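You operate a simulated robot arm through the tools that you are given. There is no shell and no other tool. Be economical: measure what you need, move in short steps, check, and stop when the job is done.

Carry out the task below with a simulated two-armed robot. There is one attempt and no reset: what you move stays moved.

JOB
Pick up the bottle marked "rinse" from the top of the spare bench with one hand, pass it to the other hand and put it on the bench top by the dispensers. Set down upright: bottle.

The check looks at the end state, three seconds after you hand in, the way a careful person would. Anything else that was tipped, shoved, dropped, spilled or broken makes it a failure.

ROBOT AND FRAMES
Two 7-joint arms with two-finger parallel grippers on one trunk, on a base that drives. Base frame: it is fixed to the floor where the robot stands at the start and does not move with it; the origin is under the middle of the robot, x ahead of it, y to its left, z up; the surface under the hand at the start is at about z = 900. Readings come in mm, degrees, newtons and seconds.
The left shoulder is at the start at [124, 171, 1162], the right one opposite. With the tool pointing down near the work surface each hand reaches from about 440 to 920 mm from the robot's upright axis, wherever it stands, measured 20 degrees to its own side. Places, roughly: bench top by the dispensers (56x19 cm) [2560, 1780, 900]. Payload 4.4 kg a hand.
The tool frame of a hand sits at the grasp point between the pads (the TCP): z along the fingers, y along the line on which they close. The tips reach 23 mm beyond it. The gripper opens to 94 mm. The fingers are 38 mm wide and 10 mm thick; the gripper's body (54 by 96 mm) begins 39 mm behind the TCP.
Orientation is that of the tool frame in the base frame, as a unit quaternion [w, x, y, z]. With the fingers straight down and closing along the base's y, the tool's x points along the base's -x, its y along +y and its z along -z.

CONTROLS
- The arms move only by the tool move_arm. It takes "left_commands", "right_commands" or both (then of equal length, played together; a hand with none holds still); each is a list of rows, each a list of 7 numbers: the gripper command, from -1 (shut) to 1 (fully open), values between in proportion, then the shift along the tool's x, y, z in mm, then the turn, a rotation vector about the tool's x, y, z in degrees. In form: [[grip, tx, ty, tz, rx, ry, rz], ...]. A call has 1 to 20 rows; each row is the pose to reach, as a shift and turn from the pose commanded when the call began, along the tool's axes at that moment. A row lasts 0.2 s, in which the tool goes at most 50 mm and 8.6 degrees; a call with a longer step from one row to the next is refused whole, and so is a gripper value outside its range. Where a pose cannot be reached the arm comes as near as it can. A force on the tool above 40 N (or 10 N above the force at the start of the call, whichever is more), or a blocked arm, ends the call early, and 0.2 s more pass. The fingers move at their own pace (about 72 mm/s each) and stop on an object; they squeeze with about 24 N. The grip force told is the motor's: it shows also when the fingers shut on nothing. Time passes only in rows, and 0.2 s behind the last, so rows that repeat a pose let the fingers close. It gives the time, the measured TCP pose, the force on the tool (base axes), the opening and the grip force at its end, in the units of the frame above (readings bear some noise), with the torque about the TCP (base axes, N m) and any sound that the robot's microphone picked up, and new pictures: "show" is both (left out), scene, wrist or none (wrist: the cameras of the hands that moved).
- Cameras (640 x 400 px; columns grow to the right, rows downward): "scene" is now at [234.9, 34.6, 1307]; the picture's right is [0.40, -0.92, 0.00], its down [-0.49, -0.22, -0.84] and it looks along [0.77, 0.34, -0.54] (base axes); focal length 214 px, centre (320, 200). "left" rides on the left gripper at [86, -16, -74] in its tool frame; the picture's right is [0.18, 0.98, 0.00], its down [-0.58, 0.11, -0.81] and it looks along [-0.79, 0.15, 0.59] (tool axes); focal length 243 px, centre (320, 200). "right" rides on the right gripper at [86, 16, -75] in its tool frame; the picture's right is [-0.18, 0.98, 0.00], its down [-0.58, -0.11, -0.81] and it looks along [-0.79, -0.15, 0.59] (tool axes); focal length 243 px, centre (320, 200).
- move_column(by): slides the trunk up (or, below 0, down) by that many mm; the arms and the scene camera ride with it, the base frame stays. It gives what a move gives, with no picture.
- roll_base(legs): drives the robot by 1 to 6 legs, each [ahead, left, turn to the left] in mm, mm and degrees, along the robot's own axes; the way and the turn of a leg run together, so that a leg with both is an arc; at most 1500 mm and 180 degrees a leg. The arms and the cameras ride along, it lands a little off, and it stops where it bumps. It gives what a move gives, and a new picture of the scene camera.
- aim_head(pan, tilt): turns the head with the scene camera to pan (to the left, within 80 degrees either way) and tilt (down, from -29 to 69), counted from straight ahead of the robot. It gives what a move gives, and a new picture of the scene camera.
- point_at(camera, pixels): for up to 12 pixels [column, row] of the newest picture of that camera ("zoom" is the newest enlarged one), the place [x, y, z] in the base frame of the surface seen there, good to about 3 mm. The clock stands still meanwhile.
- zoom(camera, box): a new picture of the part [left, top, right, bottom] of that camera's present view, enlarged. The clock stands still meanwhile.
- close_job(): hands the job in; it is judged then, once.

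Go step by step. Measure first, check grasps and placings, and put right what went wrong. The budget is 80 turns and 260 pictures, counting those below and the enlarged ones. Unless the task says otherwise, let go and move clear before handing in, and close with one line.

The tools are called after "Emit:" as name(argument=value, ...) on one line, values as JSON. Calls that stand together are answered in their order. move_arm: Moves the arms, as the interface text tells. Its arguments: {"type":"object","properties":{"left_commands":{"type":"array","items":{"type":"array","items":{"type":"number"}}},"right_commands":{"type":"array","items":{"type":"array","items":{"type":"number"}}},"show":{"type":"string","enum":["both","scene","wrist","none"]}},"required":[]} The other tools are called the same way: move_column (by) slides the trunk up or down; roll_base (legs) drives the base; aim_head (pan, tilt) turns the head that bears the scene camera; point_at (camera, pixels) gives the place of the surface under pixels of a picture; zoom (camera, box) takes an enlarged picture of a part of a camera's view; close_job () hands the job in.

At the start:

```text
time: 0.0
left_ee_pos: [493.8, 391.2, 1225.5]
left_tool_rot: [0.001, 0.0, 1.0, 0.0]
left_force: [0.9, 0.7, 0.8]
left_wrist_torque: [0.02, 0.06, 0.01]
left_opening: 94.0
left_gripper_force: 0.2
right_ee_pos: [638.0, -68.5, 1160.5]
right_tool_rot: [0.0, 0.0, 1.0, -0.001]
right_force: [-0.6, 0.0, 0.0]
right_wrist_torque: [0.03, 0.01, -0.01]
right_opening: 93.9
right_gripper_force: 0.1
trunk travel left (down, up): [-175.0, 213.0]
robot x, y, heading: [0.5, -2.1, 0.2]
head pan, tilt: [23.7, 32.7]
```

scene: 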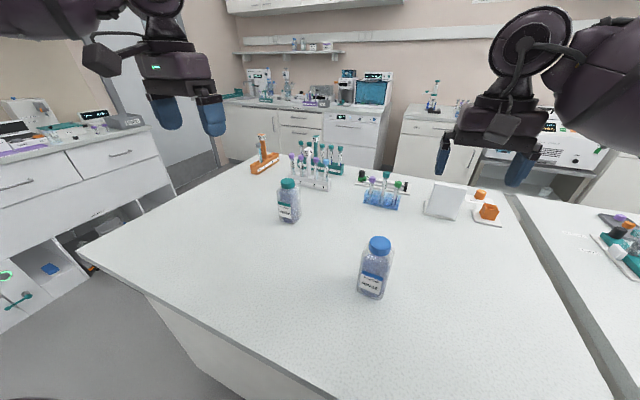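
right: 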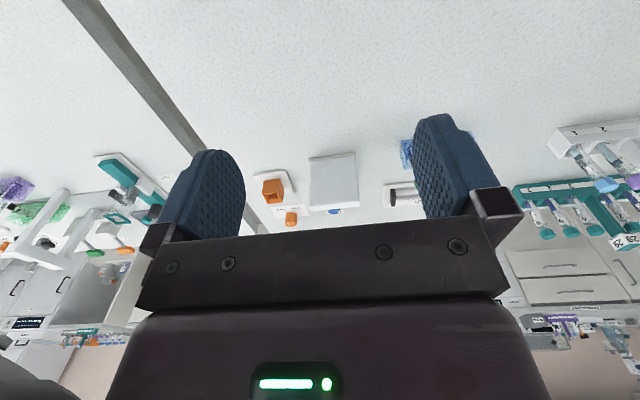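
left: 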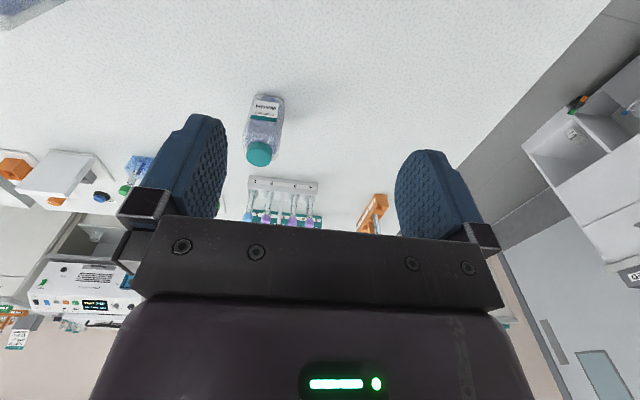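

Two bottles stand on the bench: teal cap near (289,200) and blue cap near (375,268). I'll enlarge both labels and measure them.

Emit:
zoom(camera="scene", box=[340, 225, 420, 305])

Emit:
zoom(camera="scene", box=[260, 165, 320, 235])

Emit:
point_at(camera="scene", pixels=[[380, 242], [375, 278], [370, 297], [288, 184], [289, 210], [290, 222], [285, 100], [265, 160], [312, 185]])

Emit:
zoom(camera="scene", box=[220, 30, 420, 155])

```text
5.00 times, centred on (380, 265) of scene
```

zoom: 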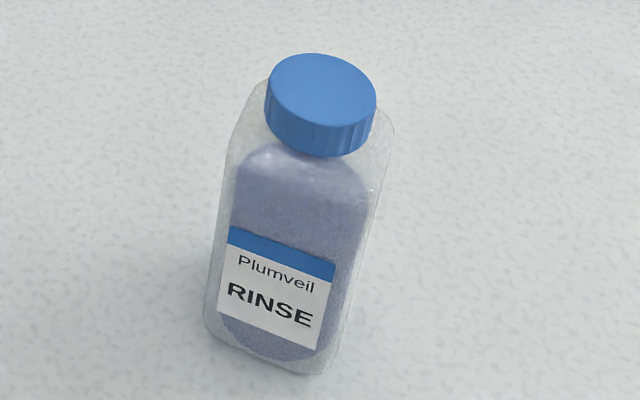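

```text
5.71 times, centred on (290, 200) of scene
```

zoom: 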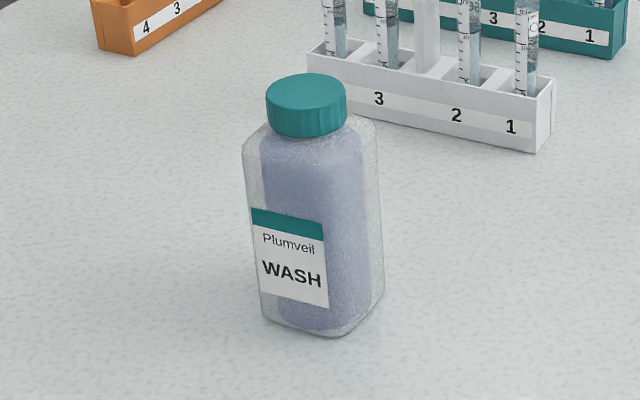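

```text
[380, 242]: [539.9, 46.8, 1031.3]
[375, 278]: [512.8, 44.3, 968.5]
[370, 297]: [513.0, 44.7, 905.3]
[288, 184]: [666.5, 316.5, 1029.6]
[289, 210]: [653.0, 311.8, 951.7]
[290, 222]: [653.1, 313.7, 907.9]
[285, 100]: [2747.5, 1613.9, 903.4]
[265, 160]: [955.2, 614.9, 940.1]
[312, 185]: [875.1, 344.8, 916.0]
```

```text
3.20 times, centred on (320, 92) of scene
```

zoom: 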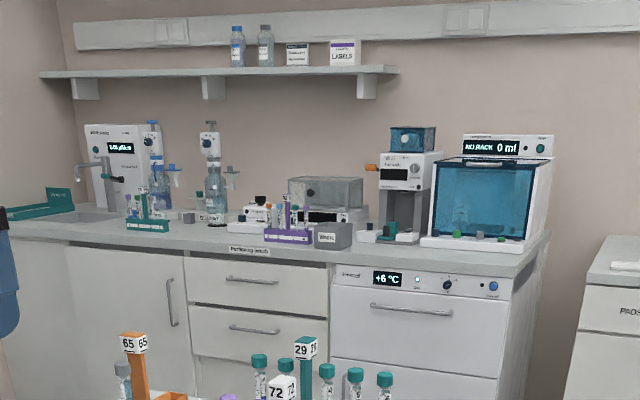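

The blue-capped bottle (375,268) is RINSE, and the far bench with the dispensers is at upper left. I'll measure the bottle's shape, its yaw and the bench edge.

Emit:
zoom(camera="scene", box=[340, 225, 420, 305])

Emit:
point_at(camera="zoom", pixels=[[325, 80], [272, 92], [373, 100], [322, 152], [270, 130], [240, 250], [325, 275], [230, 325], [310, 345], [215, 330], [355, 250], [310, 58]])

Emit:
point_at(camera="scene", pixels=[[120, 275], [250, 360], [330, 395], [140, 275], [150, 310], [80, 250], [520, 220], [600, 370]])

Emit:
zoom(camera="scene", box=[230, 60, 330, 120])

Emit:
point_at(camera="zoom", pixels=[[80, 255], [250, 285], [420, 310], [330, 260], [180, 235], [240, 250], [520, 330], [400, 290], [330, 235], [130, 225], [260, 230], [440, 270]])

```text
5.00 times, centred on (380, 265) of scene
```

zoom: 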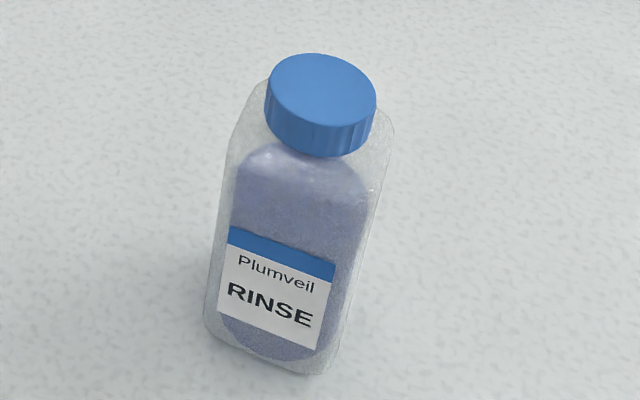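

```text
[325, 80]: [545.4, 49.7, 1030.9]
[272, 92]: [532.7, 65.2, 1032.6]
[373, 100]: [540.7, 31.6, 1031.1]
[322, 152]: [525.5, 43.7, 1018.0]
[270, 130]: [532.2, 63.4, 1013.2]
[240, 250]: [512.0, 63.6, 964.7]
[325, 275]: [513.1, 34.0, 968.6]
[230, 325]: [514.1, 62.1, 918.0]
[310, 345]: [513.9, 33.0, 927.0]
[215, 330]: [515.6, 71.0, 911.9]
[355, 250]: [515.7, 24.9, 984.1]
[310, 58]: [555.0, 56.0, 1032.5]
```

```text
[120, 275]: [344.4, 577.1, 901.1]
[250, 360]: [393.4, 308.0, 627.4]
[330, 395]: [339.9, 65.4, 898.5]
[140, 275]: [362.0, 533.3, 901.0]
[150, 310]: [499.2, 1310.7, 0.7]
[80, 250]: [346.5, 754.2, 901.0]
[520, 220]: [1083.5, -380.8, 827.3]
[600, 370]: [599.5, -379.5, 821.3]
```

```text
6.40 times, centred on (280, 90) of scene
```

zoom: 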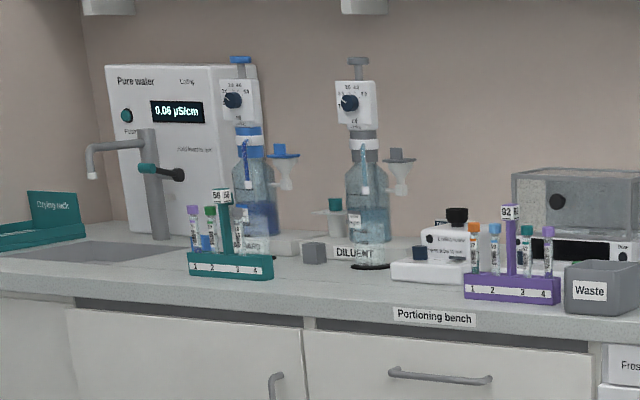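

```text
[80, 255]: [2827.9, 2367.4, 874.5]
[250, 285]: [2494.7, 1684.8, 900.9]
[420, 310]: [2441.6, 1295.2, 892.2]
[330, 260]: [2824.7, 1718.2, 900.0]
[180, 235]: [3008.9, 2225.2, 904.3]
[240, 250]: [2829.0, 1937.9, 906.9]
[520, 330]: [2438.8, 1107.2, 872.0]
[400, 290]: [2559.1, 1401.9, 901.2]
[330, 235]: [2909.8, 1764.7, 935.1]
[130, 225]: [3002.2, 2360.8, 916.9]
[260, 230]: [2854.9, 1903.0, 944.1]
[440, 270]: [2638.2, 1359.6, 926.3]
```

RINSE is square-on: cap centre is about (543,48), cap z 1013–1032, body about 60 mm wide. The plan is for the right hand to take it by the cap from above. The left hand then takes the body from the side in the air and sets it down. First I'll bring the right hand over the cap.

Emit:
move_arm(right_commands=[[1, 24, 29, 15, 0, 0, 0], [1, 48, 58, 30, 0, 0, 0], [1, 72, 87, 45, 0, 0, 0], [1, 95, 117, 60, 0, 0, 0], [1, 95, 117, 60, 0, 0, 0]])

```text
time: 1.2
left_ee_pos: [495.4, 389.3, 1225.0]
left_tool_rot: [0.0, 0.0, 1.0, 0.001]
left_force: [-0.6, -1.0, -0.5]
left_wrist_torque: [-0.02, -0.01, -0.01]
left_opening: 94.3
left_gripper_force: 0.0
right_ee_pos: [543.4, 45.7, 1099.2]
right_tool_rot: [0.0, 0.0, 1.0, 0.001]
right_force: [-0.1, -0.5, -0.9]
right_wrist_torque: [-0.01, 0.0, 0.0]
right_opening: 93.7
right_gripper_force: 0.1
trunk travel left (down, up): [-175.0, 213.0]
robot x, y, heading: [-1.3, 0.1, 0.1]
head pan, tilt: [23.7, 32.7]
```

scene: 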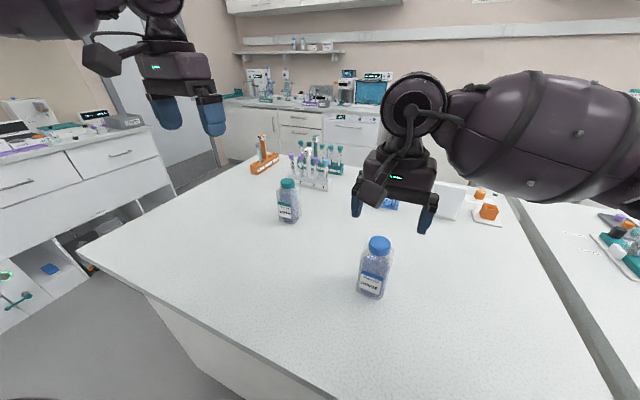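
right: 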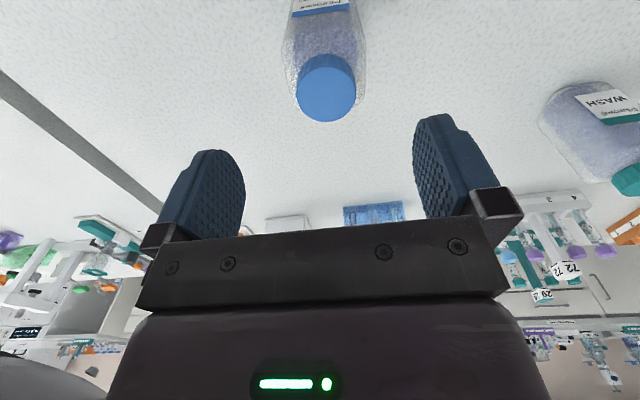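

The cap shows at (327,88) in the wrist view, between the fingers. I'll measure its edges precisely.

Emit:
point_at(camera="right", pixels=[[299, 85], [355, 85], [327, 60], [327, 85], [327, 117], [327, 121], [294, 92], [290, 60], [362, 60], [327, 48]])

```text
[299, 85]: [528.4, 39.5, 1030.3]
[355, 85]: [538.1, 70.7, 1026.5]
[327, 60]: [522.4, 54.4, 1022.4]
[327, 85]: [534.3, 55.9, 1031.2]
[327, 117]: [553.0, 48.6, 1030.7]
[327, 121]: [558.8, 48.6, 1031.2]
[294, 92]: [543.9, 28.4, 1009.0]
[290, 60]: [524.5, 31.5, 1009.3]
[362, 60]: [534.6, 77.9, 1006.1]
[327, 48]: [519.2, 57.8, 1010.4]
```

Cap centre is about (541,50), with the shoulder at about 1009. I'll lower so the tips stop near 1014 and close on the cap.

Emit:
move_arm(right_commands=[[1, 1, 2, 22, 0, 0, 0], [1, 2, 3, 44, 0, 0, 0], [1, 2, 3, 62, 0, 0, 0], [1, 2, 3, 62, 0, 0, 0], [0, 2, 3, 62, 0, 0, 0], [-0.6, 2, 3, 62, 0, 0, 0], [-1, 2, 3, 62, 0, 0, 0], [-1, 2, 3, 62, 0, 0, 0], [-1, 2, 3, 62, 0, 0, 0]])

```text
time: 3.2
left_ee_pos: [494.5, 391.9, 1225.0]
left_tool_rot: [0.0, -0.001, 1.0, 0.0]
left_force: [0.6, -0.2, 0.9]
left_wrist_torque: [-0.01, -0.02, 0.01]
left_opening: 93.9
left_gripper_force: 0.1
right_ee_pos: [543.1, 48.4, 1038.3]
right_tool_rot: [0.0, 0.0, 1.0, -0.001]
right_force: [-1.2, -0.2, 0.9]
right_wrist_torque: [0.02, 0.05, -0.01]
right_opening: 36.9
right_gripper_force: 23.9
trunk travel left (down, up): [-175.0, 213.0]
robot x, y, heading: [2.4, -1.0, -0.1]
head pan, tilt: [23.7, 32.7]
```

scene: 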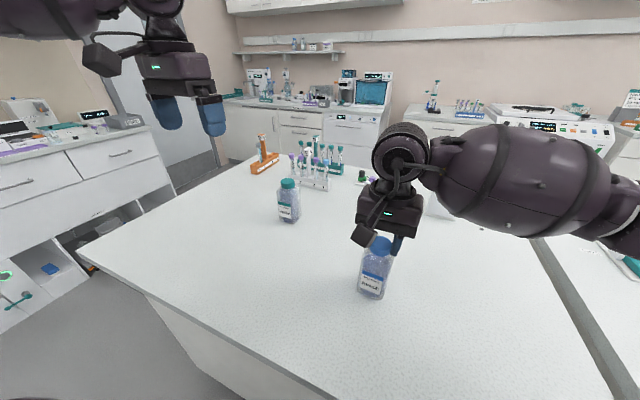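
right: 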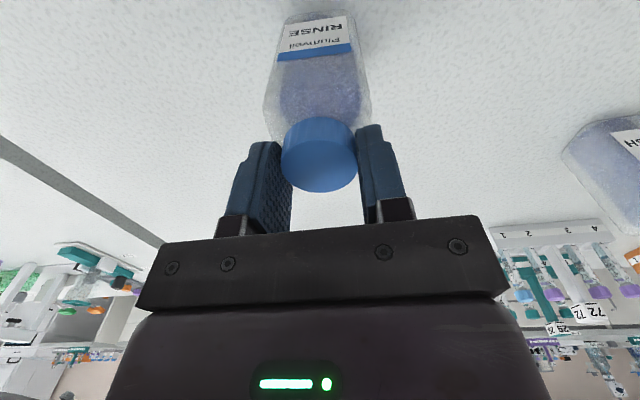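

The fingers hold the cap at 36.9 mm opening and 24 N. I'll lift to about z 1200 and check the hold.

Emit:
move_arm(right_commands=[[-1, 0, 0, -20, 0, 0, 0], [-1, 0, 0, -45, 0, 0, 0], [-1, 0, 0, -75, 0, 0, 0], [-1, 0, 0, -105, 0, 0, 0], [-1, 0, 0, -135, 0, 0, 0], [-1, 0, 0, -160, 0, 0, 0], [-1, 0, 0, -160, 0, 0, 0]])

```text
time: 4.8
left_ee_pos: [495.1, 391.2, 1225.3]
left_tool_rot: [0.0, 0.0, 1.0, 0.001]
left_force: [1.2, 0.8, 0.5]
left_wrist_torque: [-0.02, 0.0, 0.01]
left_opening: 93.9
left_gripper_force: 0.1
right_ee_pos: [543.4, 51.8, 1199.1]
right_tool_rot: [0.0, -0.001, 1.0, -0.001]
right_force: [0.3, 0.1, -2.5]
right_wrist_torque: [-0.01, -0.02, 0.01]
right_opening: 37.1
right_gripper_force: 23.9
trunk travel left (down, up): [-175.0, 213.0]
robot x, y, heading: [0.6, 1.1, 0.2]
head pan, tilt: [23.7, 32.7]
```

scene: 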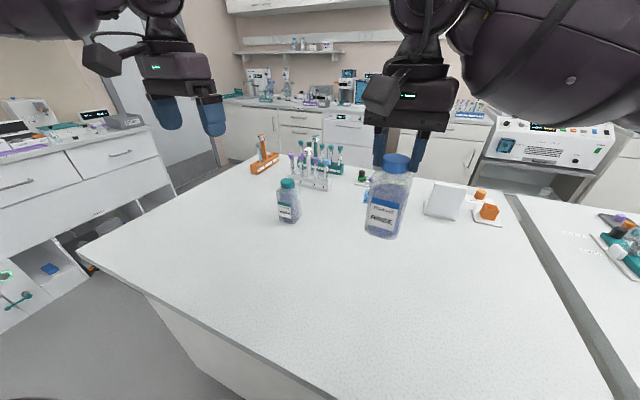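
right: 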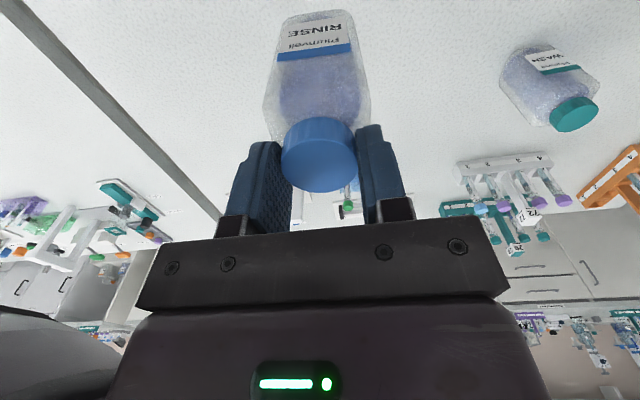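

The bottle hangs straight and holds at 37 mm. I'll now turn the right hand 45° and bring the left hand to a pre-grasp, pitched 30° down and facing it diagonally.

Emit:
move_arm(right_commands=[[-1, -7, -1, 0, 0, 0, -5], [-1, -15, -3, 0, 0, 0, -10], [-1, -22, -4, 0, 0, 0, -15], [-1, -30, -5, 0, 0, 0, -20], [-1, -37, -7, 0, 0, 0, -25], [-1, -45, -8, 0, 0, 0, -30], [-1, -52, -9, 0, 0, 0, -35], [-1, -60, -11, 0, 0, 0, -40], [-1, -67, -12, 0, 0, 0, -45], [-1, -67, -12, 0, 0, 0, -45]], left_commands=[[1, -1, -28, 9, 2.6, -6.3, 4.5], [1, -3, -55, 19, 5.2, -12.6, 9.0], [1, -4, -83, 28, 7.8, -18.9, 13.6], [1, -5, -110, 38, 10.4, -25.2, 18.1], [1, -7, -138, 47, 13.1, -31.6, 22.6], [1, -8, -165, 57, 15.7, -37.9, 27.1], [1, -9, -193, 66, 18.3, -44.2, 31.7], [1, -11, -220, 76, 20.9, -50.5, 36.2], [1, -12, -248, 85, 23.5, -56.8, 40.7], [1, -12, -248, 85, 23.5, -56.8, 40.7]])

```text
time: 7.0
left_ee_pos: [505.8, 143.7, 1142.0]
left_tool_rot: [0.463, 0.331, 0.8, -0.192]
left_force: [-0.9, 0.2, -0.5]
left_wrist_torque: [-0.02, 0.01, -0.01]
left_opening: 94.0
left_gripper_force: 0.1
right_ee_pos: [607.6, 38.1, 1199.0]
right_tool_rot: [0.0, -0.384, 0.923, 0.0]
right_force: [-1.3, 0.3, -1.5]
right_wrist_torque: [-0.03, -0.03, -0.03]
right_opening: 37.2
right_gripper_force: 23.9
trunk travel left (down, up): [-175.0, 213.0]
robot x, y, heading: [-1.5, 1.2, -0.0]
head pan, tilt: [23.7, 32.7]
```

scene: 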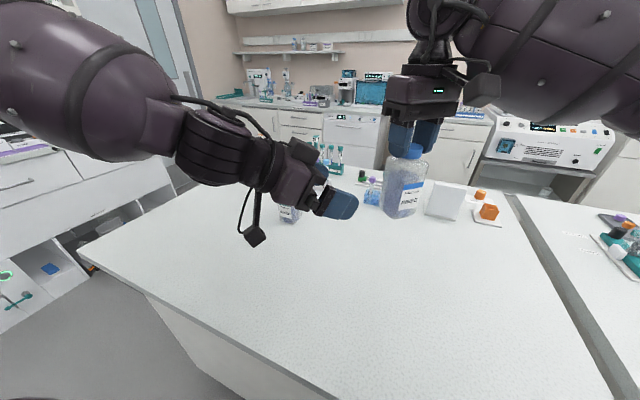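
right: 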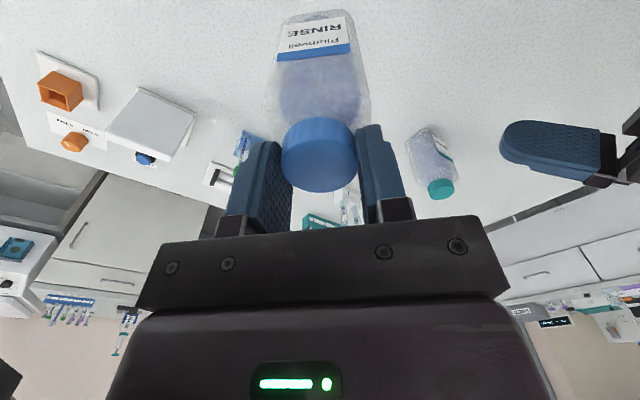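
left: 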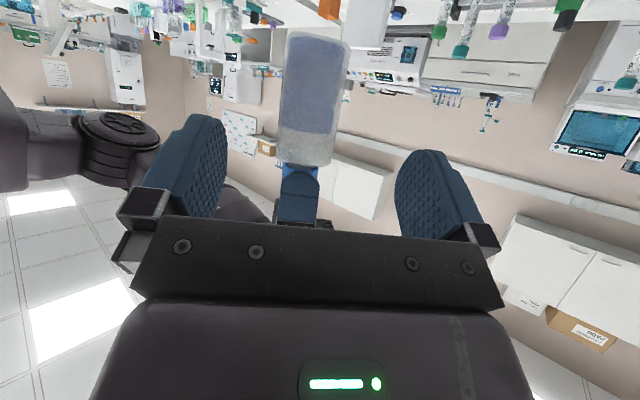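

The poses match. The bottle sits centred between the left fingers at (315,100). I'll measure its face and check the lateral offset.

Emit:
point_at(camera="left", pixels=[[290, 100], [315, 100], [340, 100], [283, 60], [346, 60], [318, 35], [305, 150], [300, 185], [284, 130], [328, 140], [318, 45], [300, 165]])

Emit:
point_at(camera="scene", pixels=[[403, 205], [403, 150], [385, 190], [402, 216], [420, 190]])

```text
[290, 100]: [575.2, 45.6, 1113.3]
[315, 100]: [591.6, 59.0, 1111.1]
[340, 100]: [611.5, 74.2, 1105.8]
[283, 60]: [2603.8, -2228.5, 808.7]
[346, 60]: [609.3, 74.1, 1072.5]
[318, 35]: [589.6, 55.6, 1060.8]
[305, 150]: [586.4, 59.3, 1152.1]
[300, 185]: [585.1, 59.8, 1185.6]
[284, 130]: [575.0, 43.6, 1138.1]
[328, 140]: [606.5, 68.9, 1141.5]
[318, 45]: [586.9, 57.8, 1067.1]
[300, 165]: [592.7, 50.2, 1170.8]
```

```text
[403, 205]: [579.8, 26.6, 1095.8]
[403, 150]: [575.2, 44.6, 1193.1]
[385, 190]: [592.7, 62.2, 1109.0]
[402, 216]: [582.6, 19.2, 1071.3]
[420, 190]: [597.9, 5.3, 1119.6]
```

The bottle's near face is 26 mm from its axis and its bottom is at z≈1061. I'll grip at about 62 mm height and slightly shallow, so the left palm clears the right fingertips. I'll stop before closing to check.

Emit:
move_arm(left_commands=[[1, 15.6, 0, 9, 0, 0, 0], [1, 2, 0, 32, 0, 0, 0], [1, -12, 0, 56, 0, 0, 0], [1, -25, 0, 79, 0, 0, 0], [1, -38, 0, 102, 0, 0, 0], [1, -46, 0, 116, 0, 0, 0], [1, -51.4, 0, 125, 0, 0, 0], [1, -51.4, 0, 125, 0, 0, 0]])

```text
time: 8.8
left_ee_pos: [601.2, 48.7, 1123.7]
left_tool_rot: [0.463, 0.331, 0.8, -0.192]
left_force: [-5.8, 2.4, -1.3]
left_wrist_torque: [-0.12, -0.39, 0.03]
left_opening: 94.0
left_gripper_force: 0.1
right_ee_pos: [608.9, 38.1, 1199.7]
right_tool_rot: [-0.001, -0.383, 0.924, 0.0]
right_force: [6.0, -2.3, -0.8]
right_wrist_torque: [0.04, -0.06, -0.05]
right_opening: 37.1
right_gripper_force: 24.4
trunk travel left (down, up): [-175.0, 213.0]
robot x, y, heading: [2.1, -0.2, 0.1]
head pan, tilt: [23.7, 32.7]
```

scene: 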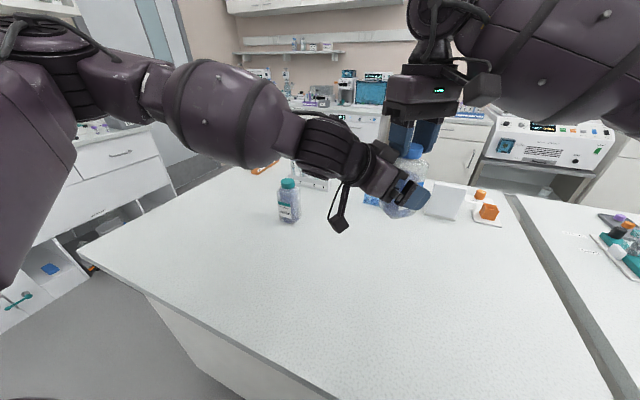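
left: 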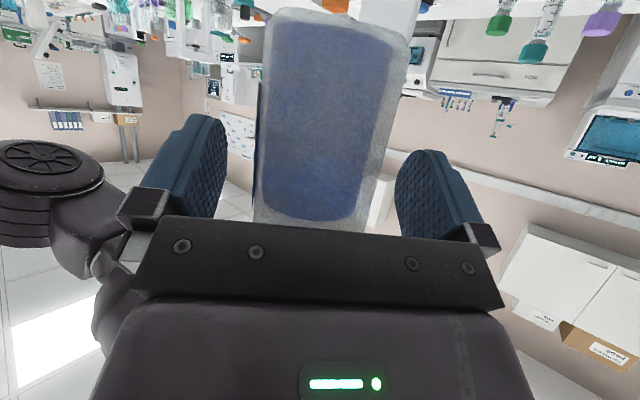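

There's about 6 N of light contact between palm and bottle. I'll back off 6 mm and then close the left fingers.

Emit:
move_arm(left_commands=[[1, 3, 0, -5.2, 0, 0, 0], [1, 3, 0, -5.2, 0, 0, 0], [0.7, 3, 0, -5.2, 0, 0, 0], [0.5, 3, 0, -5.2, 0, 0, 0], [0.3, 3, 0, -5.2, 0, 0, 0], [0, 3, 0, -5.2, 0, 0, 0], [-1, 3, 0, -5.2, 0, 0, 0], [-1, 3, 0, -5.2, 0, 0, 0]])

```text
time: 10.6
left_ee_pos: [597.0, 52.1, 1121.4]
left_tool_rot: [0.462, 0.332, 0.8, -0.192]
left_force: [-6.7, -14.3, -0.4]
left_wrist_torque: [0.57, -0.36, -0.31]
left_opening: 56.3
left_gripper_force: 23.6
right_ee_pos: [610.0, 39.3, 1199.2]
right_tool_rot: [0.0, -0.384, 0.923, 0.0]
right_force: [7.8, 13.6, 0.2]
right_wrist_torque: [0.55, -0.2, 0.03]
right_opening: 37.0
right_gripper_force: 23.9
trunk travel left (down, up): [-175.0, 213.0]
robot x, y, heading: [-2.9, -2.3, -0.1]
head pan, tilt: [23.7, 32.7]
```

scene: 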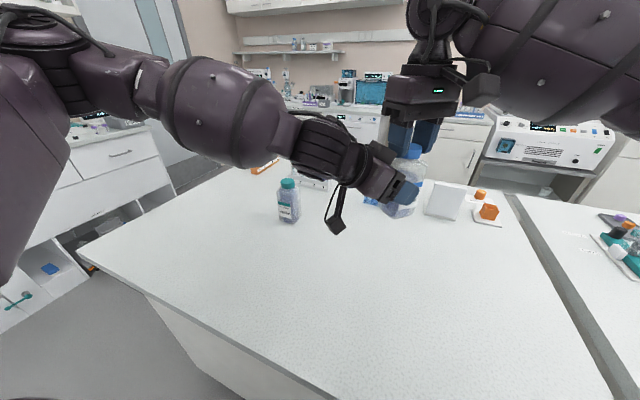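
left: 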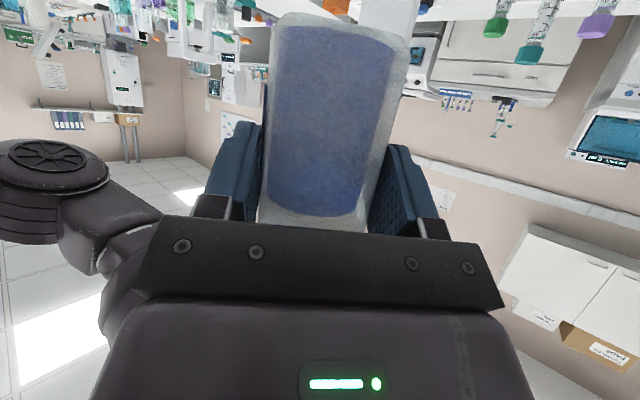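

The left hand holds the body at 56.3 mm and 23.6 N, with about 15 N of sideways preload between the hands. I'll relieve 2 mm of it before letting go with the right.

Emit:
move_arm(left_commands=[[-1, 0, -2.5, 0, 0, 0, 0], [-1, 0, -2.5, 0, 0, 0, 0]], show="none")

```text
time: 11.2
left_ee_pos: [596.4, 50.5, 1121.7]
left_tool_rot: [0.463, 0.33, 0.8, -0.19]
left_force: [1.8, -7.6, 0.7]
left_wrist_torque: [0.19, 0.0, -0.28]
left_opening: 55.6
left_gripper_force: 24.3
right_ee_pos: [608.7, 37.7, 1198.2]
right_tool_rot: [0.0, -0.383, 0.924, 0.0]
right_force: [-2.2, 7.8, -1.9]
right_wrist_torque: [0.4, 0.18, 0.2]
right_opening: 37.1
right_gripper_force: 23.8
trunk travel left (down, up): [-175.0, 213.0]
robot x, y, heading: [-4.2, -3.4, -0.2]
head pan, tilt: [23.7, 32.7]
```

The preload has halved. The right hand now opens just enough and rises clear.

Emit:
move_arm(right_commands=[[-0.1, 0, 0, 0, 0, 0, 0], [0.1, 0, 0, 0, 0, 0, 0], [0.1, 0, 0, 0, 0, 0, 0], [0.1, 0, 0, -10, 0, 0, 0], [0.1, 0, 0, -25, 0, 0, 0], [0.1, 0, 0, -50, 0, 0, 0], [0.1, 0, 0, -80, 0, 0, 0], [0.1, 0, 0, -80, 0, 0, 0]])

```text
time: 13.0
left_ee_pos: [595.6, 50.6, 1122.0]
left_tool_rot: [0.462, 0.33, 0.8, -0.191]
left_force: [0.1, -0.2, 0.5]
left_wrist_torque: [0.01, 0.06, 0.0]
left_opening: 55.7
left_gripper_force: 24.0
right_ee_pos: [610.6, 38.4, 1277.5]
right_tool_rot: [-0.001, -0.382, 0.924, -0.001]
right_force: [0.1, 0.2, 0.7]
right_wrist_torque: [0.0, 0.03, -0.01]
right_opening: 51.7
right_gripper_force: 0.0
trunk travel left (down, up): [-175.0, 213.0]
robot x, y, heading: [1.1, 3.7, -0.1]
head pan, tilt: [23.7, 32.7]
```

scene: 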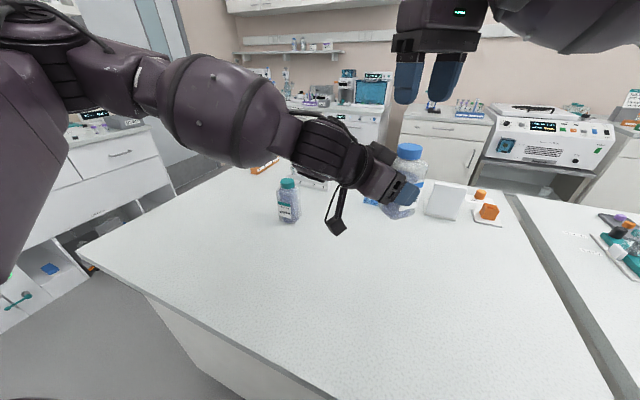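
right: 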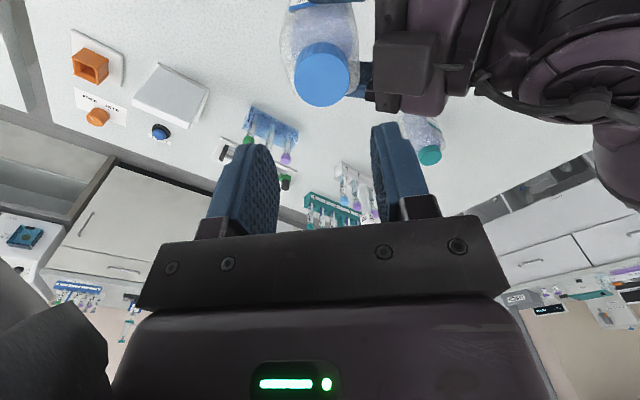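

The handover is done, and the left hand alone holds the bottle at 55.7 mm. Before driving I'll look at the floor route to the left and park the right hand at its side.

Emit:
move_arm(right_commands=[[0.1, -10, -35, 0, 0, 0, 7], [0.1, -20, -70, 0, 0, 0, 14], [0.1, -20, -105, 0, 0, 0, 21], [0.1, -20, -140, 0, 0, 0, 28], [0.1, -20, -175, 0, 0, 0, 36], [0.1, 0, -200, 0, 0, 0, 44]], show="none")

Emit:
aim_head(pan=75, tilt=25)

Emit:
point_at(camera="scene", pixels=[[320, 380], [320, 330], [320, 280], [320, 240], [420, 300], [480, 260], [520, 220], [200, 300], [100, 300], [560, 200], [450, 200], [320, 200]])

```text
time: 14.4
left_ee_pos: [594.9, 49.3, 1122.2]
left_tool_rot: [0.462, 0.331, 0.8, -0.191]
left_force: [-0.7, 0.5, 0.4]
left_wrist_torque: [0.03, 0.04, 0.04]
left_opening: 55.8
left_gripper_force: 23.8
right_ee_pos: [749.8, -103.5, 1281.1]
right_tool_rot: [0.0, -0.008, 1.0, -0.001]
right_force: [-1.2, -0.3, 0.5]
right_wrist_torque: [0.04, -0.03, 0.0]
right_opening: 51.4
right_gripper_force: 0.1
trunk travel left (down, up): [-175.0, 213.0]
robot x, y, heading: [0.5, -1.9, -0.0]
head pan, tilt: [23.7, 32.7]
```

```text
time: 15.6
left_ee_pos: [594.7, 50.4, 1122.5]
left_tool_rot: [0.462, 0.331, 0.8, -0.191]
left_force: [-0.1, 0.4, 0.4]
left_wrist_torque: [-0.02, -0.01, -0.07]
left_opening: 55.9
left_gripper_force: 24.4
right_ee_pos: [750.5, -100.4, 1280.1]
right_tool_rot: [0.0, -0.01, 1.0, -0.001]
right_force: [-0.9, 0.2, 0.2]
right_wrist_torque: [0.02, -0.01, 0.0]
right_opening: 51.8
right_gripper_force: 0.1
trunk travel left (down, up): [-175.0, 213.0]
robot x, y, heading: [-3.6, 1.9, 0.2]
head pan, tilt: [75.0, 25.0]
```

scene: 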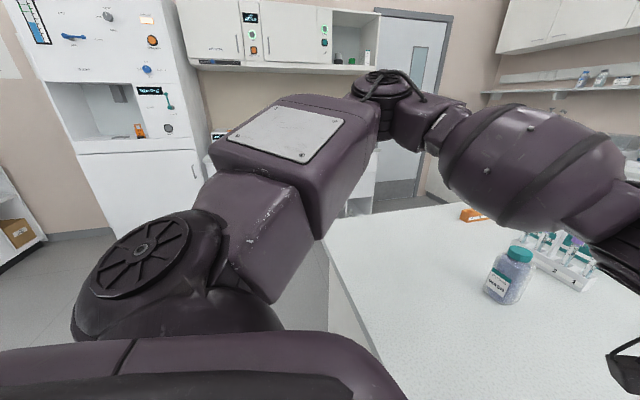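

```text
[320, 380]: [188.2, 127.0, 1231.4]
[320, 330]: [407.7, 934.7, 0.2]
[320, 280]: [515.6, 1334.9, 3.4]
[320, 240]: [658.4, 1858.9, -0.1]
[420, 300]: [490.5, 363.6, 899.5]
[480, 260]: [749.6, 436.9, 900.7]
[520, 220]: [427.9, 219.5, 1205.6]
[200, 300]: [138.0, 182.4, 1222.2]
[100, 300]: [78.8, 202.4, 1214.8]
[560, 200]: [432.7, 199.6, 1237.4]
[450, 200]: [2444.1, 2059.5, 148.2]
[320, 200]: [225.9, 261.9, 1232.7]
```

The aisle floor is open to the left, e.g. (407,935,0) and (658,1859,0). I'll raise the trunk so everything clears the bench items, back up a little and turn left to see the route.

Emit:
move_column(by=150)

Emit:
aim_head(pan=0, tilt=30)

Emit:
roll_base(legs=[[-200, 0, 0], [0, 0, 60]])

```text
time: 17.4
left_ee_pos: [523.2, 49.7, 1401.1]
left_tool_rot: [0.561, 0.354, 0.734, -0.147]
left_force: [0.1, 0.0, -2.6]
left_wrist_torque: [0.06, 0.01, -0.02]
left_opening: 56.1
left_gripper_force: 23.7
right_ee_pos: [730.1, -102.9, 1466.1]
right_tool_rot: [0.026, -0.008, 1.0, -0.001]
right_force: [0.3, 0.2, 0.9]
right_wrist_torque: [-0.02, 0.0, 0.05]
right_opening: 51.7
right_gripper_force: 0.0
trunk travel left (down, up): [-325.0, 63.0]
robot x, y, heading: [-2.9, 0.2, -0.1]
head pan, tilt: [75.0, 25.0]
```

```text
time: 18.8
left_ee_pos: [523.5, 51.4, 1401.0]
left_tool_rot: [0.562, 0.353, 0.734, -0.147]
left_force: [0.4, -0.2, -2.4]
left_wrist_torque: [0.04, 0.04, 0.04]
left_opening: 55.7
left_gripper_force: 24.0
right_ee_pos: [728.8, -101.8, 1466.7]
right_tool_rot: [0.026, -0.008, 1.0, 0.0]
right_force: [0.5, -0.6, -0.2]
right_wrist_torque: [0.0, 0.01, -0.01]
right_opening: 51.7
right_gripper_force: 0.0
trunk travel left (down, up): [-325.0, 63.0]
robot x, y, heading: [1.0, 2.8, 0.1]
head pan, tilt: [0.0, 30.0]
```

scene: 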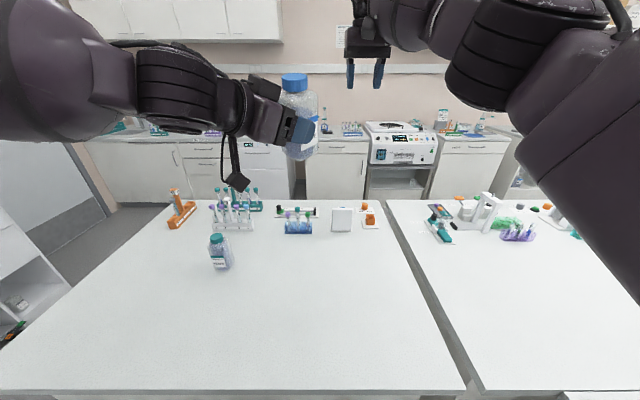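

```text
time: 23.1
left_ee_pos: [14.2, 476.5, 1401.1]
left_tool_rot: [0.561, -0.059, 0.812, 0.152]
left_force: [0.1, -0.5, -1.4]
left_wrist_torque: [0.03, 0.01, -0.03]
left_opening: 55.7
left_gripper_force: 24.3
right_ee_pos: [250.7, 578.4, 1466.7]
right_tool_rot: [0.024, -0.506, 0.862, 0.012]
right_force: [0.0, 0.5, 0.2]
right_wrist_torque: [-0.02, -0.02, -0.01]
right_opening: 51.9
right_gripper_force: 0.0
trunk travel left (down, up): [-325.0, 63.0]
robot x, y, heading: [-202.1, -0.5, 59.8]
head pan, tilt: [0.0, 30.0]
```

scene: 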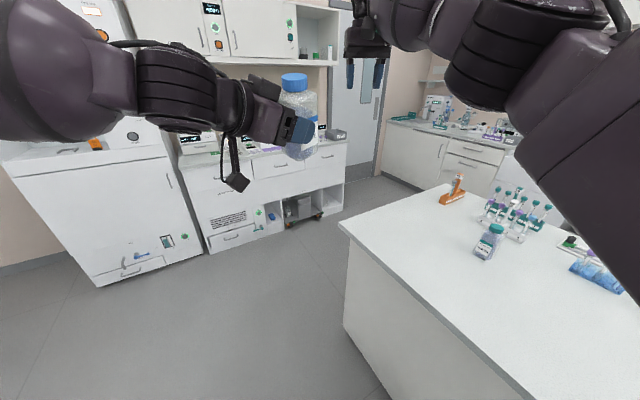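

Bottle still held (slightly pitched after the column move; I'll level it later). I'll measure the aisle: the bench corner near (340,222) and the left cabinets.

Emit:
point_at(camera="scene", pixels=[[340, 223], [440, 185], [345, 325], [205, 250], [285, 225], [340, 210], [350, 180], [375, 178], [420, 190], [95, 285], [500, 165], [300, 380]])

```text
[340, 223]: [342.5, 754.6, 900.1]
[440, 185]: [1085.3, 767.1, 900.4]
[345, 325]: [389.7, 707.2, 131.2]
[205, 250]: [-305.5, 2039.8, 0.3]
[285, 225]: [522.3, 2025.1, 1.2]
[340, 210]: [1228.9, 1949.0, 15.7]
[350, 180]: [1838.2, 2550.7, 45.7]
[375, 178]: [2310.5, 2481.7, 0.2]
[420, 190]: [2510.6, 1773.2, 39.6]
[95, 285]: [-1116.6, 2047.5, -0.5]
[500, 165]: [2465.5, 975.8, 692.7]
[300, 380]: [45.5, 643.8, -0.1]
```

The aisle runs y 770–2030 and the portioning bench edge is at x≈2440. I'll drive to about (-200,1250), face +X and go ahead along the aisle.

Emit:
roll_base(legs=[[1085, 625, 0], [0, 0, -60], [1400, 0, 0]])

```text
time: 38.8
left_ee_pos: [1728.3, 1404.1, 1400.1]
left_tool_rot: [0.566, 0.331, 0.744, -0.13]
left_force: [-0.2, -1.0, -2.1]
left_wrist_torque: [0.03, 0.03, 0.0]
left_opening: 55.8
left_gripper_force: 24.0
right_ee_pos: [1944.5, 1264.2, 1465.6]
right_tool_rot: [0.027, -0.042, 0.999, 0.0]
right_force: [-0.1, 0.9, -0.4]
right_wrist_torque: [0.0, 0.01, -0.01]
right_opening: 51.4
right_gripper_force: 0.0
trunk travel left (down, up): [-325.0, 63.0]
robot x, y, heading: [1207.5, 1320.7, 3.5]
head pan, tilt: [0.0, 30.0]
```

scene: 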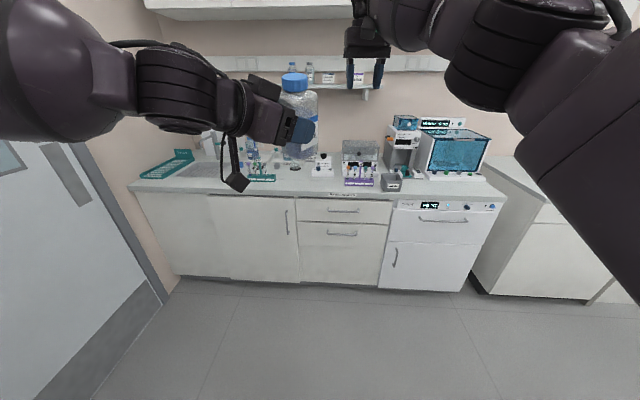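

The left arm hides part of the target area. I'll shift left and a bit ahead, then measure the free spot.

Emit:
roll_base(legs=[[250, 250, -3.5]])

Emit:
zoom(camera="scene", box=[180, 100, 480, 280])

```text
time: 41.6
left_ee_pos: [1972.8, 1632.6, 1401.3]
left_tool_rot: [0.562, 0.352, 0.734, -0.145]
left_force: [0.1, -0.8, -1.9]
left_wrist_torque: [0.07, 0.02, -0.02]
left_opening: 56.3
left_gripper_force: 24.3
right_ee_pos: [2181.1, 1479.8, 1465.9]
right_tool_rot: [0.026, -0.01, 1.0, -0.001]
right_force: [0.5, 0.1, 0.1]
right_wrist_torque: [-0.01, 0.0, 0.02]
right_opening: 51.8
right_gripper_force: 0.1
trunk travel left (down, up): [-325.0, 63.0]
robot x, y, heading: [1448.8, 1583.8, 0.2]
head pan, tilt: [0.0, 30.0]
```

scene: 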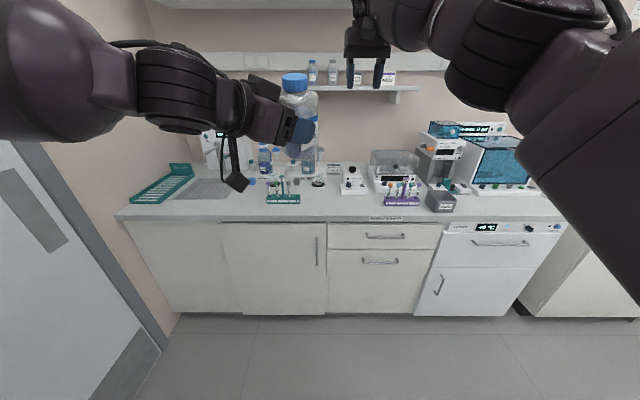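

```text
2.13 times, centred on (330, 190) of scene
```

zoom: 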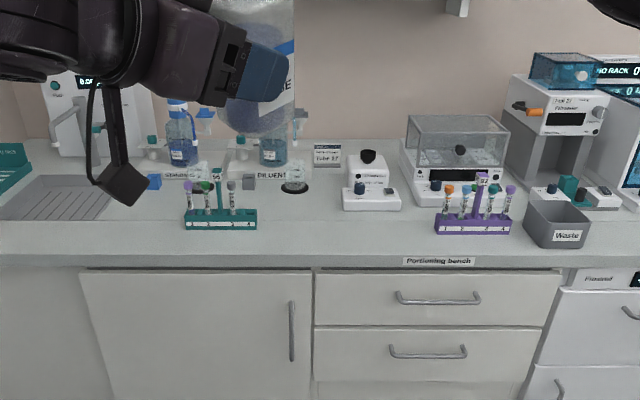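

Emit:
point_at(camera="zoom", pixels=[[185, 228], [257, 228], [220, 200], [300, 245], [300, 215], [330, 225], [345, 208], [400, 208], [436, 232], [294, 190], [265, 228], [310, 258]])

Emit:
zoom(camera="scene", box=[260, 160, 380, 230])

```text
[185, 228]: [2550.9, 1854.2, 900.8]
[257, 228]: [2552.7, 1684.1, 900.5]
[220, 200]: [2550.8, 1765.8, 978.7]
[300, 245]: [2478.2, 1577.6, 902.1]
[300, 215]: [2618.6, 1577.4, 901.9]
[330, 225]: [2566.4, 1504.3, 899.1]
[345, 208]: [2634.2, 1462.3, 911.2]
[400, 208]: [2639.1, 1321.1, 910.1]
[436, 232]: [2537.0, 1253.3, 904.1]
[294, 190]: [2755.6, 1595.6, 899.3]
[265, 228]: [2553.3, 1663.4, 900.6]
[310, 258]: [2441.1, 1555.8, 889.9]
```

```text
5.33 times, centred on (320, 195) of scene
```

zoom: 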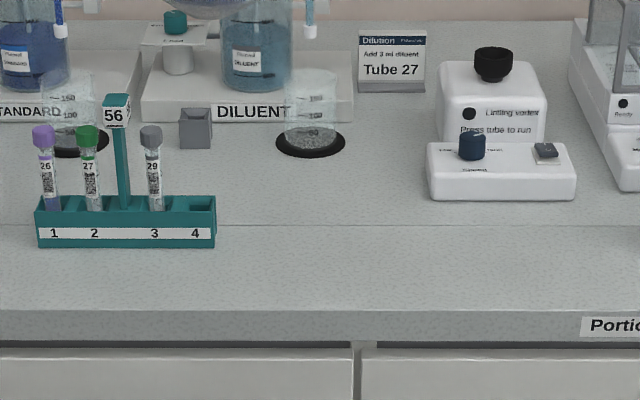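

The spot around (2515,1590) is free, with the rack at y≥1684 and the vortex at y≤1462. I'll lower the trunk back here, over open floor, and read the pose.

Emit:
move_column(by=-150)

```text
time: 43.3
left_ee_pos: [1970.3, 1633.0, 1253.8]
left_tool_rot: [0.564, 0.352, 0.733, -0.146]
left_force: [-0.7, -0.5, -1.4]
left_wrist_torque: [0.03, 0.0, 0.01]
left_opening: 55.6
left_gripper_force: 24.5
right_ee_pos: [2178.0, 1480.4, 1319.3]
right_tool_rot: [0.029, -0.011, 1.0, -0.001]
right_force: [-0.1, -0.3, 0.5]
right_wrist_torque: [0.0, 0.01, -0.01]
right_opening: 51.6
right_gripper_force: 0.0
trunk travel left (down, up): [-175.0, 213.0]
robot x, y, heading: [1448.3, 1580.6, 0.2]
head pan, tilt: [0.0, 30.0]
```

Readings are stable. I'll turn the left tool to face straight ahead at the same 30° pitch as at the grasp (bottle upright), and draw the right hand back.

Emit:
move_arm(left_commands=[[-1, 18.1, 10.2, 8.7, -5.1, 2.0, -3.9], [-1, 36.2, 20.5, 17.4, -10.1, 4.1, -7.8], [-1, 54.3, 30.7, 26.1, -15.2, 6.1, -11.7], [-1, 72.3, 40.9, 34.9, -20.3, 8.2, -15.6], [-1, 90.4, 51.1, 43.6, -25.4, 10.2, -19.5], [-1, 108.5, 61.4, 52.3, -30.4, 12.3, -23.4], [-1, 126.6, 71.6, 61.0, -35.5, 14.3, -27.3], [-1, 126.6, 71.6, 61.0, -35.5, 14.3, -27.3]], right_commands=[[0.1, 28, -11, 0, 0, 0, 0], [0.1, 57, -23, 0, 0, 0, 0], [0.1, 86, -34, 0, 0, 0, 0], [0.1, 114, -46, 0, 0, 0, 0], [0.1, 143, -57, 0, 0, 0, 0], [0.1, 171, -69, 0, 0, 0, 0], [0.1, 200, -80, 0, 0, 0, 0], [0.1, 200, -80, 0, 0, 0, 0]])

```text
time: 45.1
left_ee_pos: [2035.5, 1714.9, 1131.7]
left_tool_rot: [0.499, 0.001, 0.866, 0.0]
left_force: [0.1, 0.1, -1.7]
left_wrist_torque: [0.01, 0.03, 0.01]
left_opening: 55.6
left_gripper_force: 24.3
left hand out of reach, approached as far as the arm can: row 5, 6, 7, 8
right_ee_pos: [1980.4, 1392.9, 1306.8]
right_tool_rot: [0.026, -0.01, 1.0, -0.001]
right_force: [0.6, -0.5, 0.0]
right_wrist_torque: [0.0, -0.01, 0.02]
right_opening: 51.8
right_gripper_force: 0.0
trunk travel left (down, up): [-175.0, 213.0]
robot x, y, heading: [1450.3, 1583.8, 0.4]
head pan, tilt: [0.0, 30.0]
```

scene: 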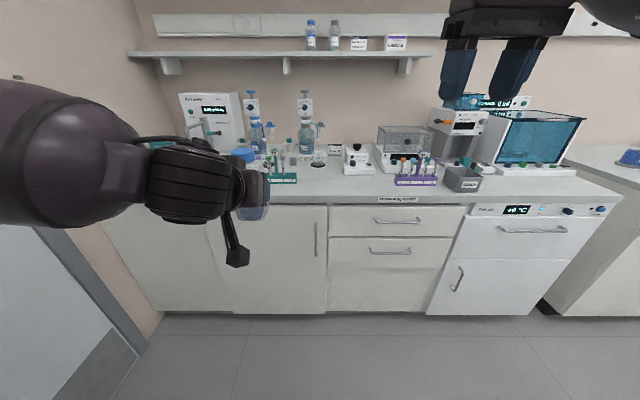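
right: 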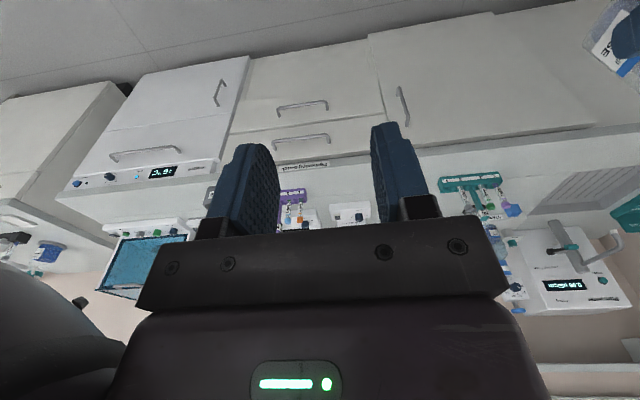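
left: 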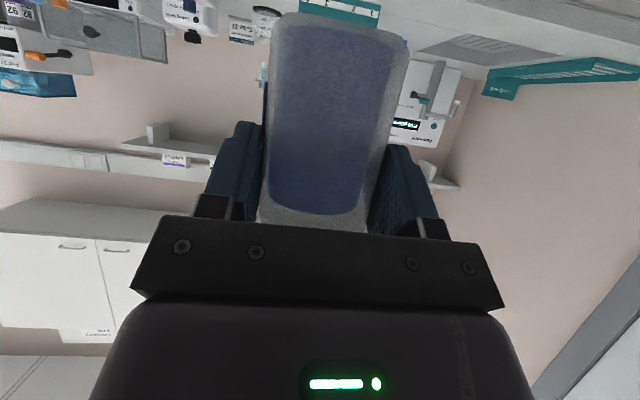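

Orientation is exact, TCP (2035,1715,1132), with the bottle bottom near 1072. I'll drive sideways and ahead to bring the bottle toward (2515,1590), stopping a little short.

Emit:
roll_base(legs=[[150, -125, -0.4], [200, 0, 0]])

```text
time: 48.0
left_ee_pos: [2382.7, 1587.6, 1131.2]
left_tool_rot: [0.498, 0.004, 0.867, -0.003]
left_force: [0.2, 0.5, -1.7]
left_wrist_torque: [0.01, -0.01, -0.04]
left_opening: 55.9
left_gripper_force: 24.1
right_ee_pos: [2326.0, 1267.5, 1307.0]
right_tool_rot: [0.028, -0.007, 1.0, -0.001]
right_force: [0.4, 0.1, 0.3]
right_wrist_torque: [-0.02, 0.0, 0.01]
right_opening: 51.7
right_gripper_force: 0.2
trunk travel left (down, up): [-175.0, 213.0]
robot x, y, heading: [1793.7, 1459.7, -0.2]
head pan, tilt: [0.0, 30.0]
```

scene: 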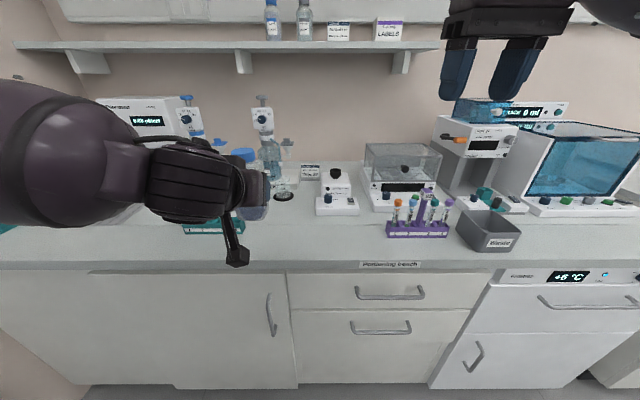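

Heading and y are right. I'll roll the last 115 mm ahead and then check from the left wrist.

Emit:
roll_base(legs=[[115, 2, 0.2]])

Emit:
zoom(camera="left", box=[0, 0, 640, 400])

Emit:
aim_head(pan=15, tilt=45)

```text
time: 49.3
left_ee_pos: [2495.6, 1592.5, 1131.4]
left_tool_rot: [0.499, 0.004, 0.866, -0.003]
left_force: [0.6, 0.3, -2.3]
left_wrist_torque: [0.02, 0.01, 0.01]
left_opening: 55.8
left_gripper_force: 24.2
right_ee_pos: [2441.9, 1270.9, 1308.1]
right_tool_rot: [0.027, -0.008, 1.0, -0.001]
right_force: [-1.0, -0.2, -0.4]
right_wrist_torque: [0.02, 0.02, 0.01]
right_opening: 51.7
right_gripper_force: 0.1
trunk travel left (down, up): [-175.0, 213.0]
robot x, y, heading: [1913.2, 1458.8, 0.1]
head pan, tilt: [0.0, 30.0]
```

scene: 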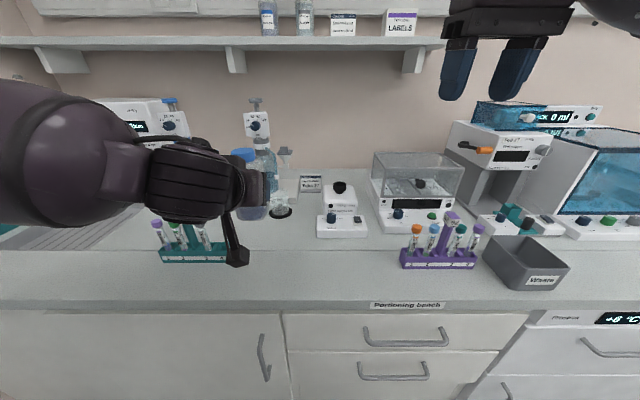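

```text
1.00 times, centred on (320, 200) of left (not enlarged: the box is as wide or as high as the picture)
```

zoom: 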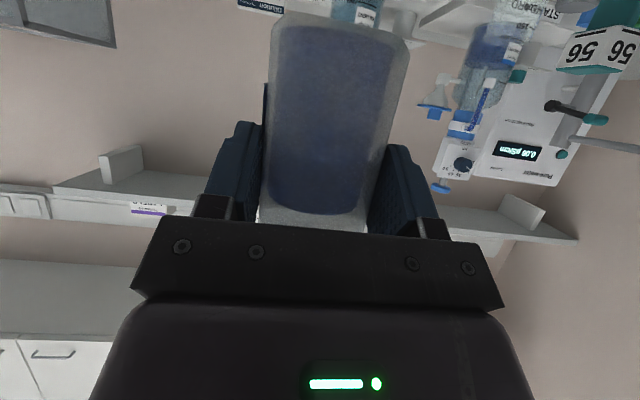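

```text
time: 50.0
left_ee_pos: [2495.9, 1592.0, 1131.4]
left_tool_rot: [0.499, 0.004, 0.867, -0.003]
left_force: [-0.6, -0.5, -1.6]
left_wrist_torque: [-0.03, 0.03, -0.02]
left_opening: 55.7
left_gripper_force: 23.5
right_ee_pos: [2440.9, 1270.2, 1307.7]
right_tool_rot: [0.027, -0.009, 1.0, -0.001]
right_force: [-0.3, 0.2, -0.1]
right_wrist_torque: [0.0, 0.02, -0.01]
right_opening: 51.6
right_gripper_force: 0.0
trunk travel left (down, up): [-175.0, 213.0]
robot x, y, heading: [1910.9, 1456.0, -0.1]
head pan, tilt: [15.0, 45.0]
```

scene: 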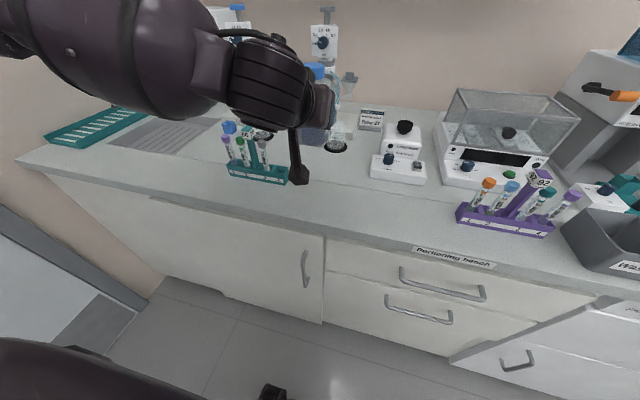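

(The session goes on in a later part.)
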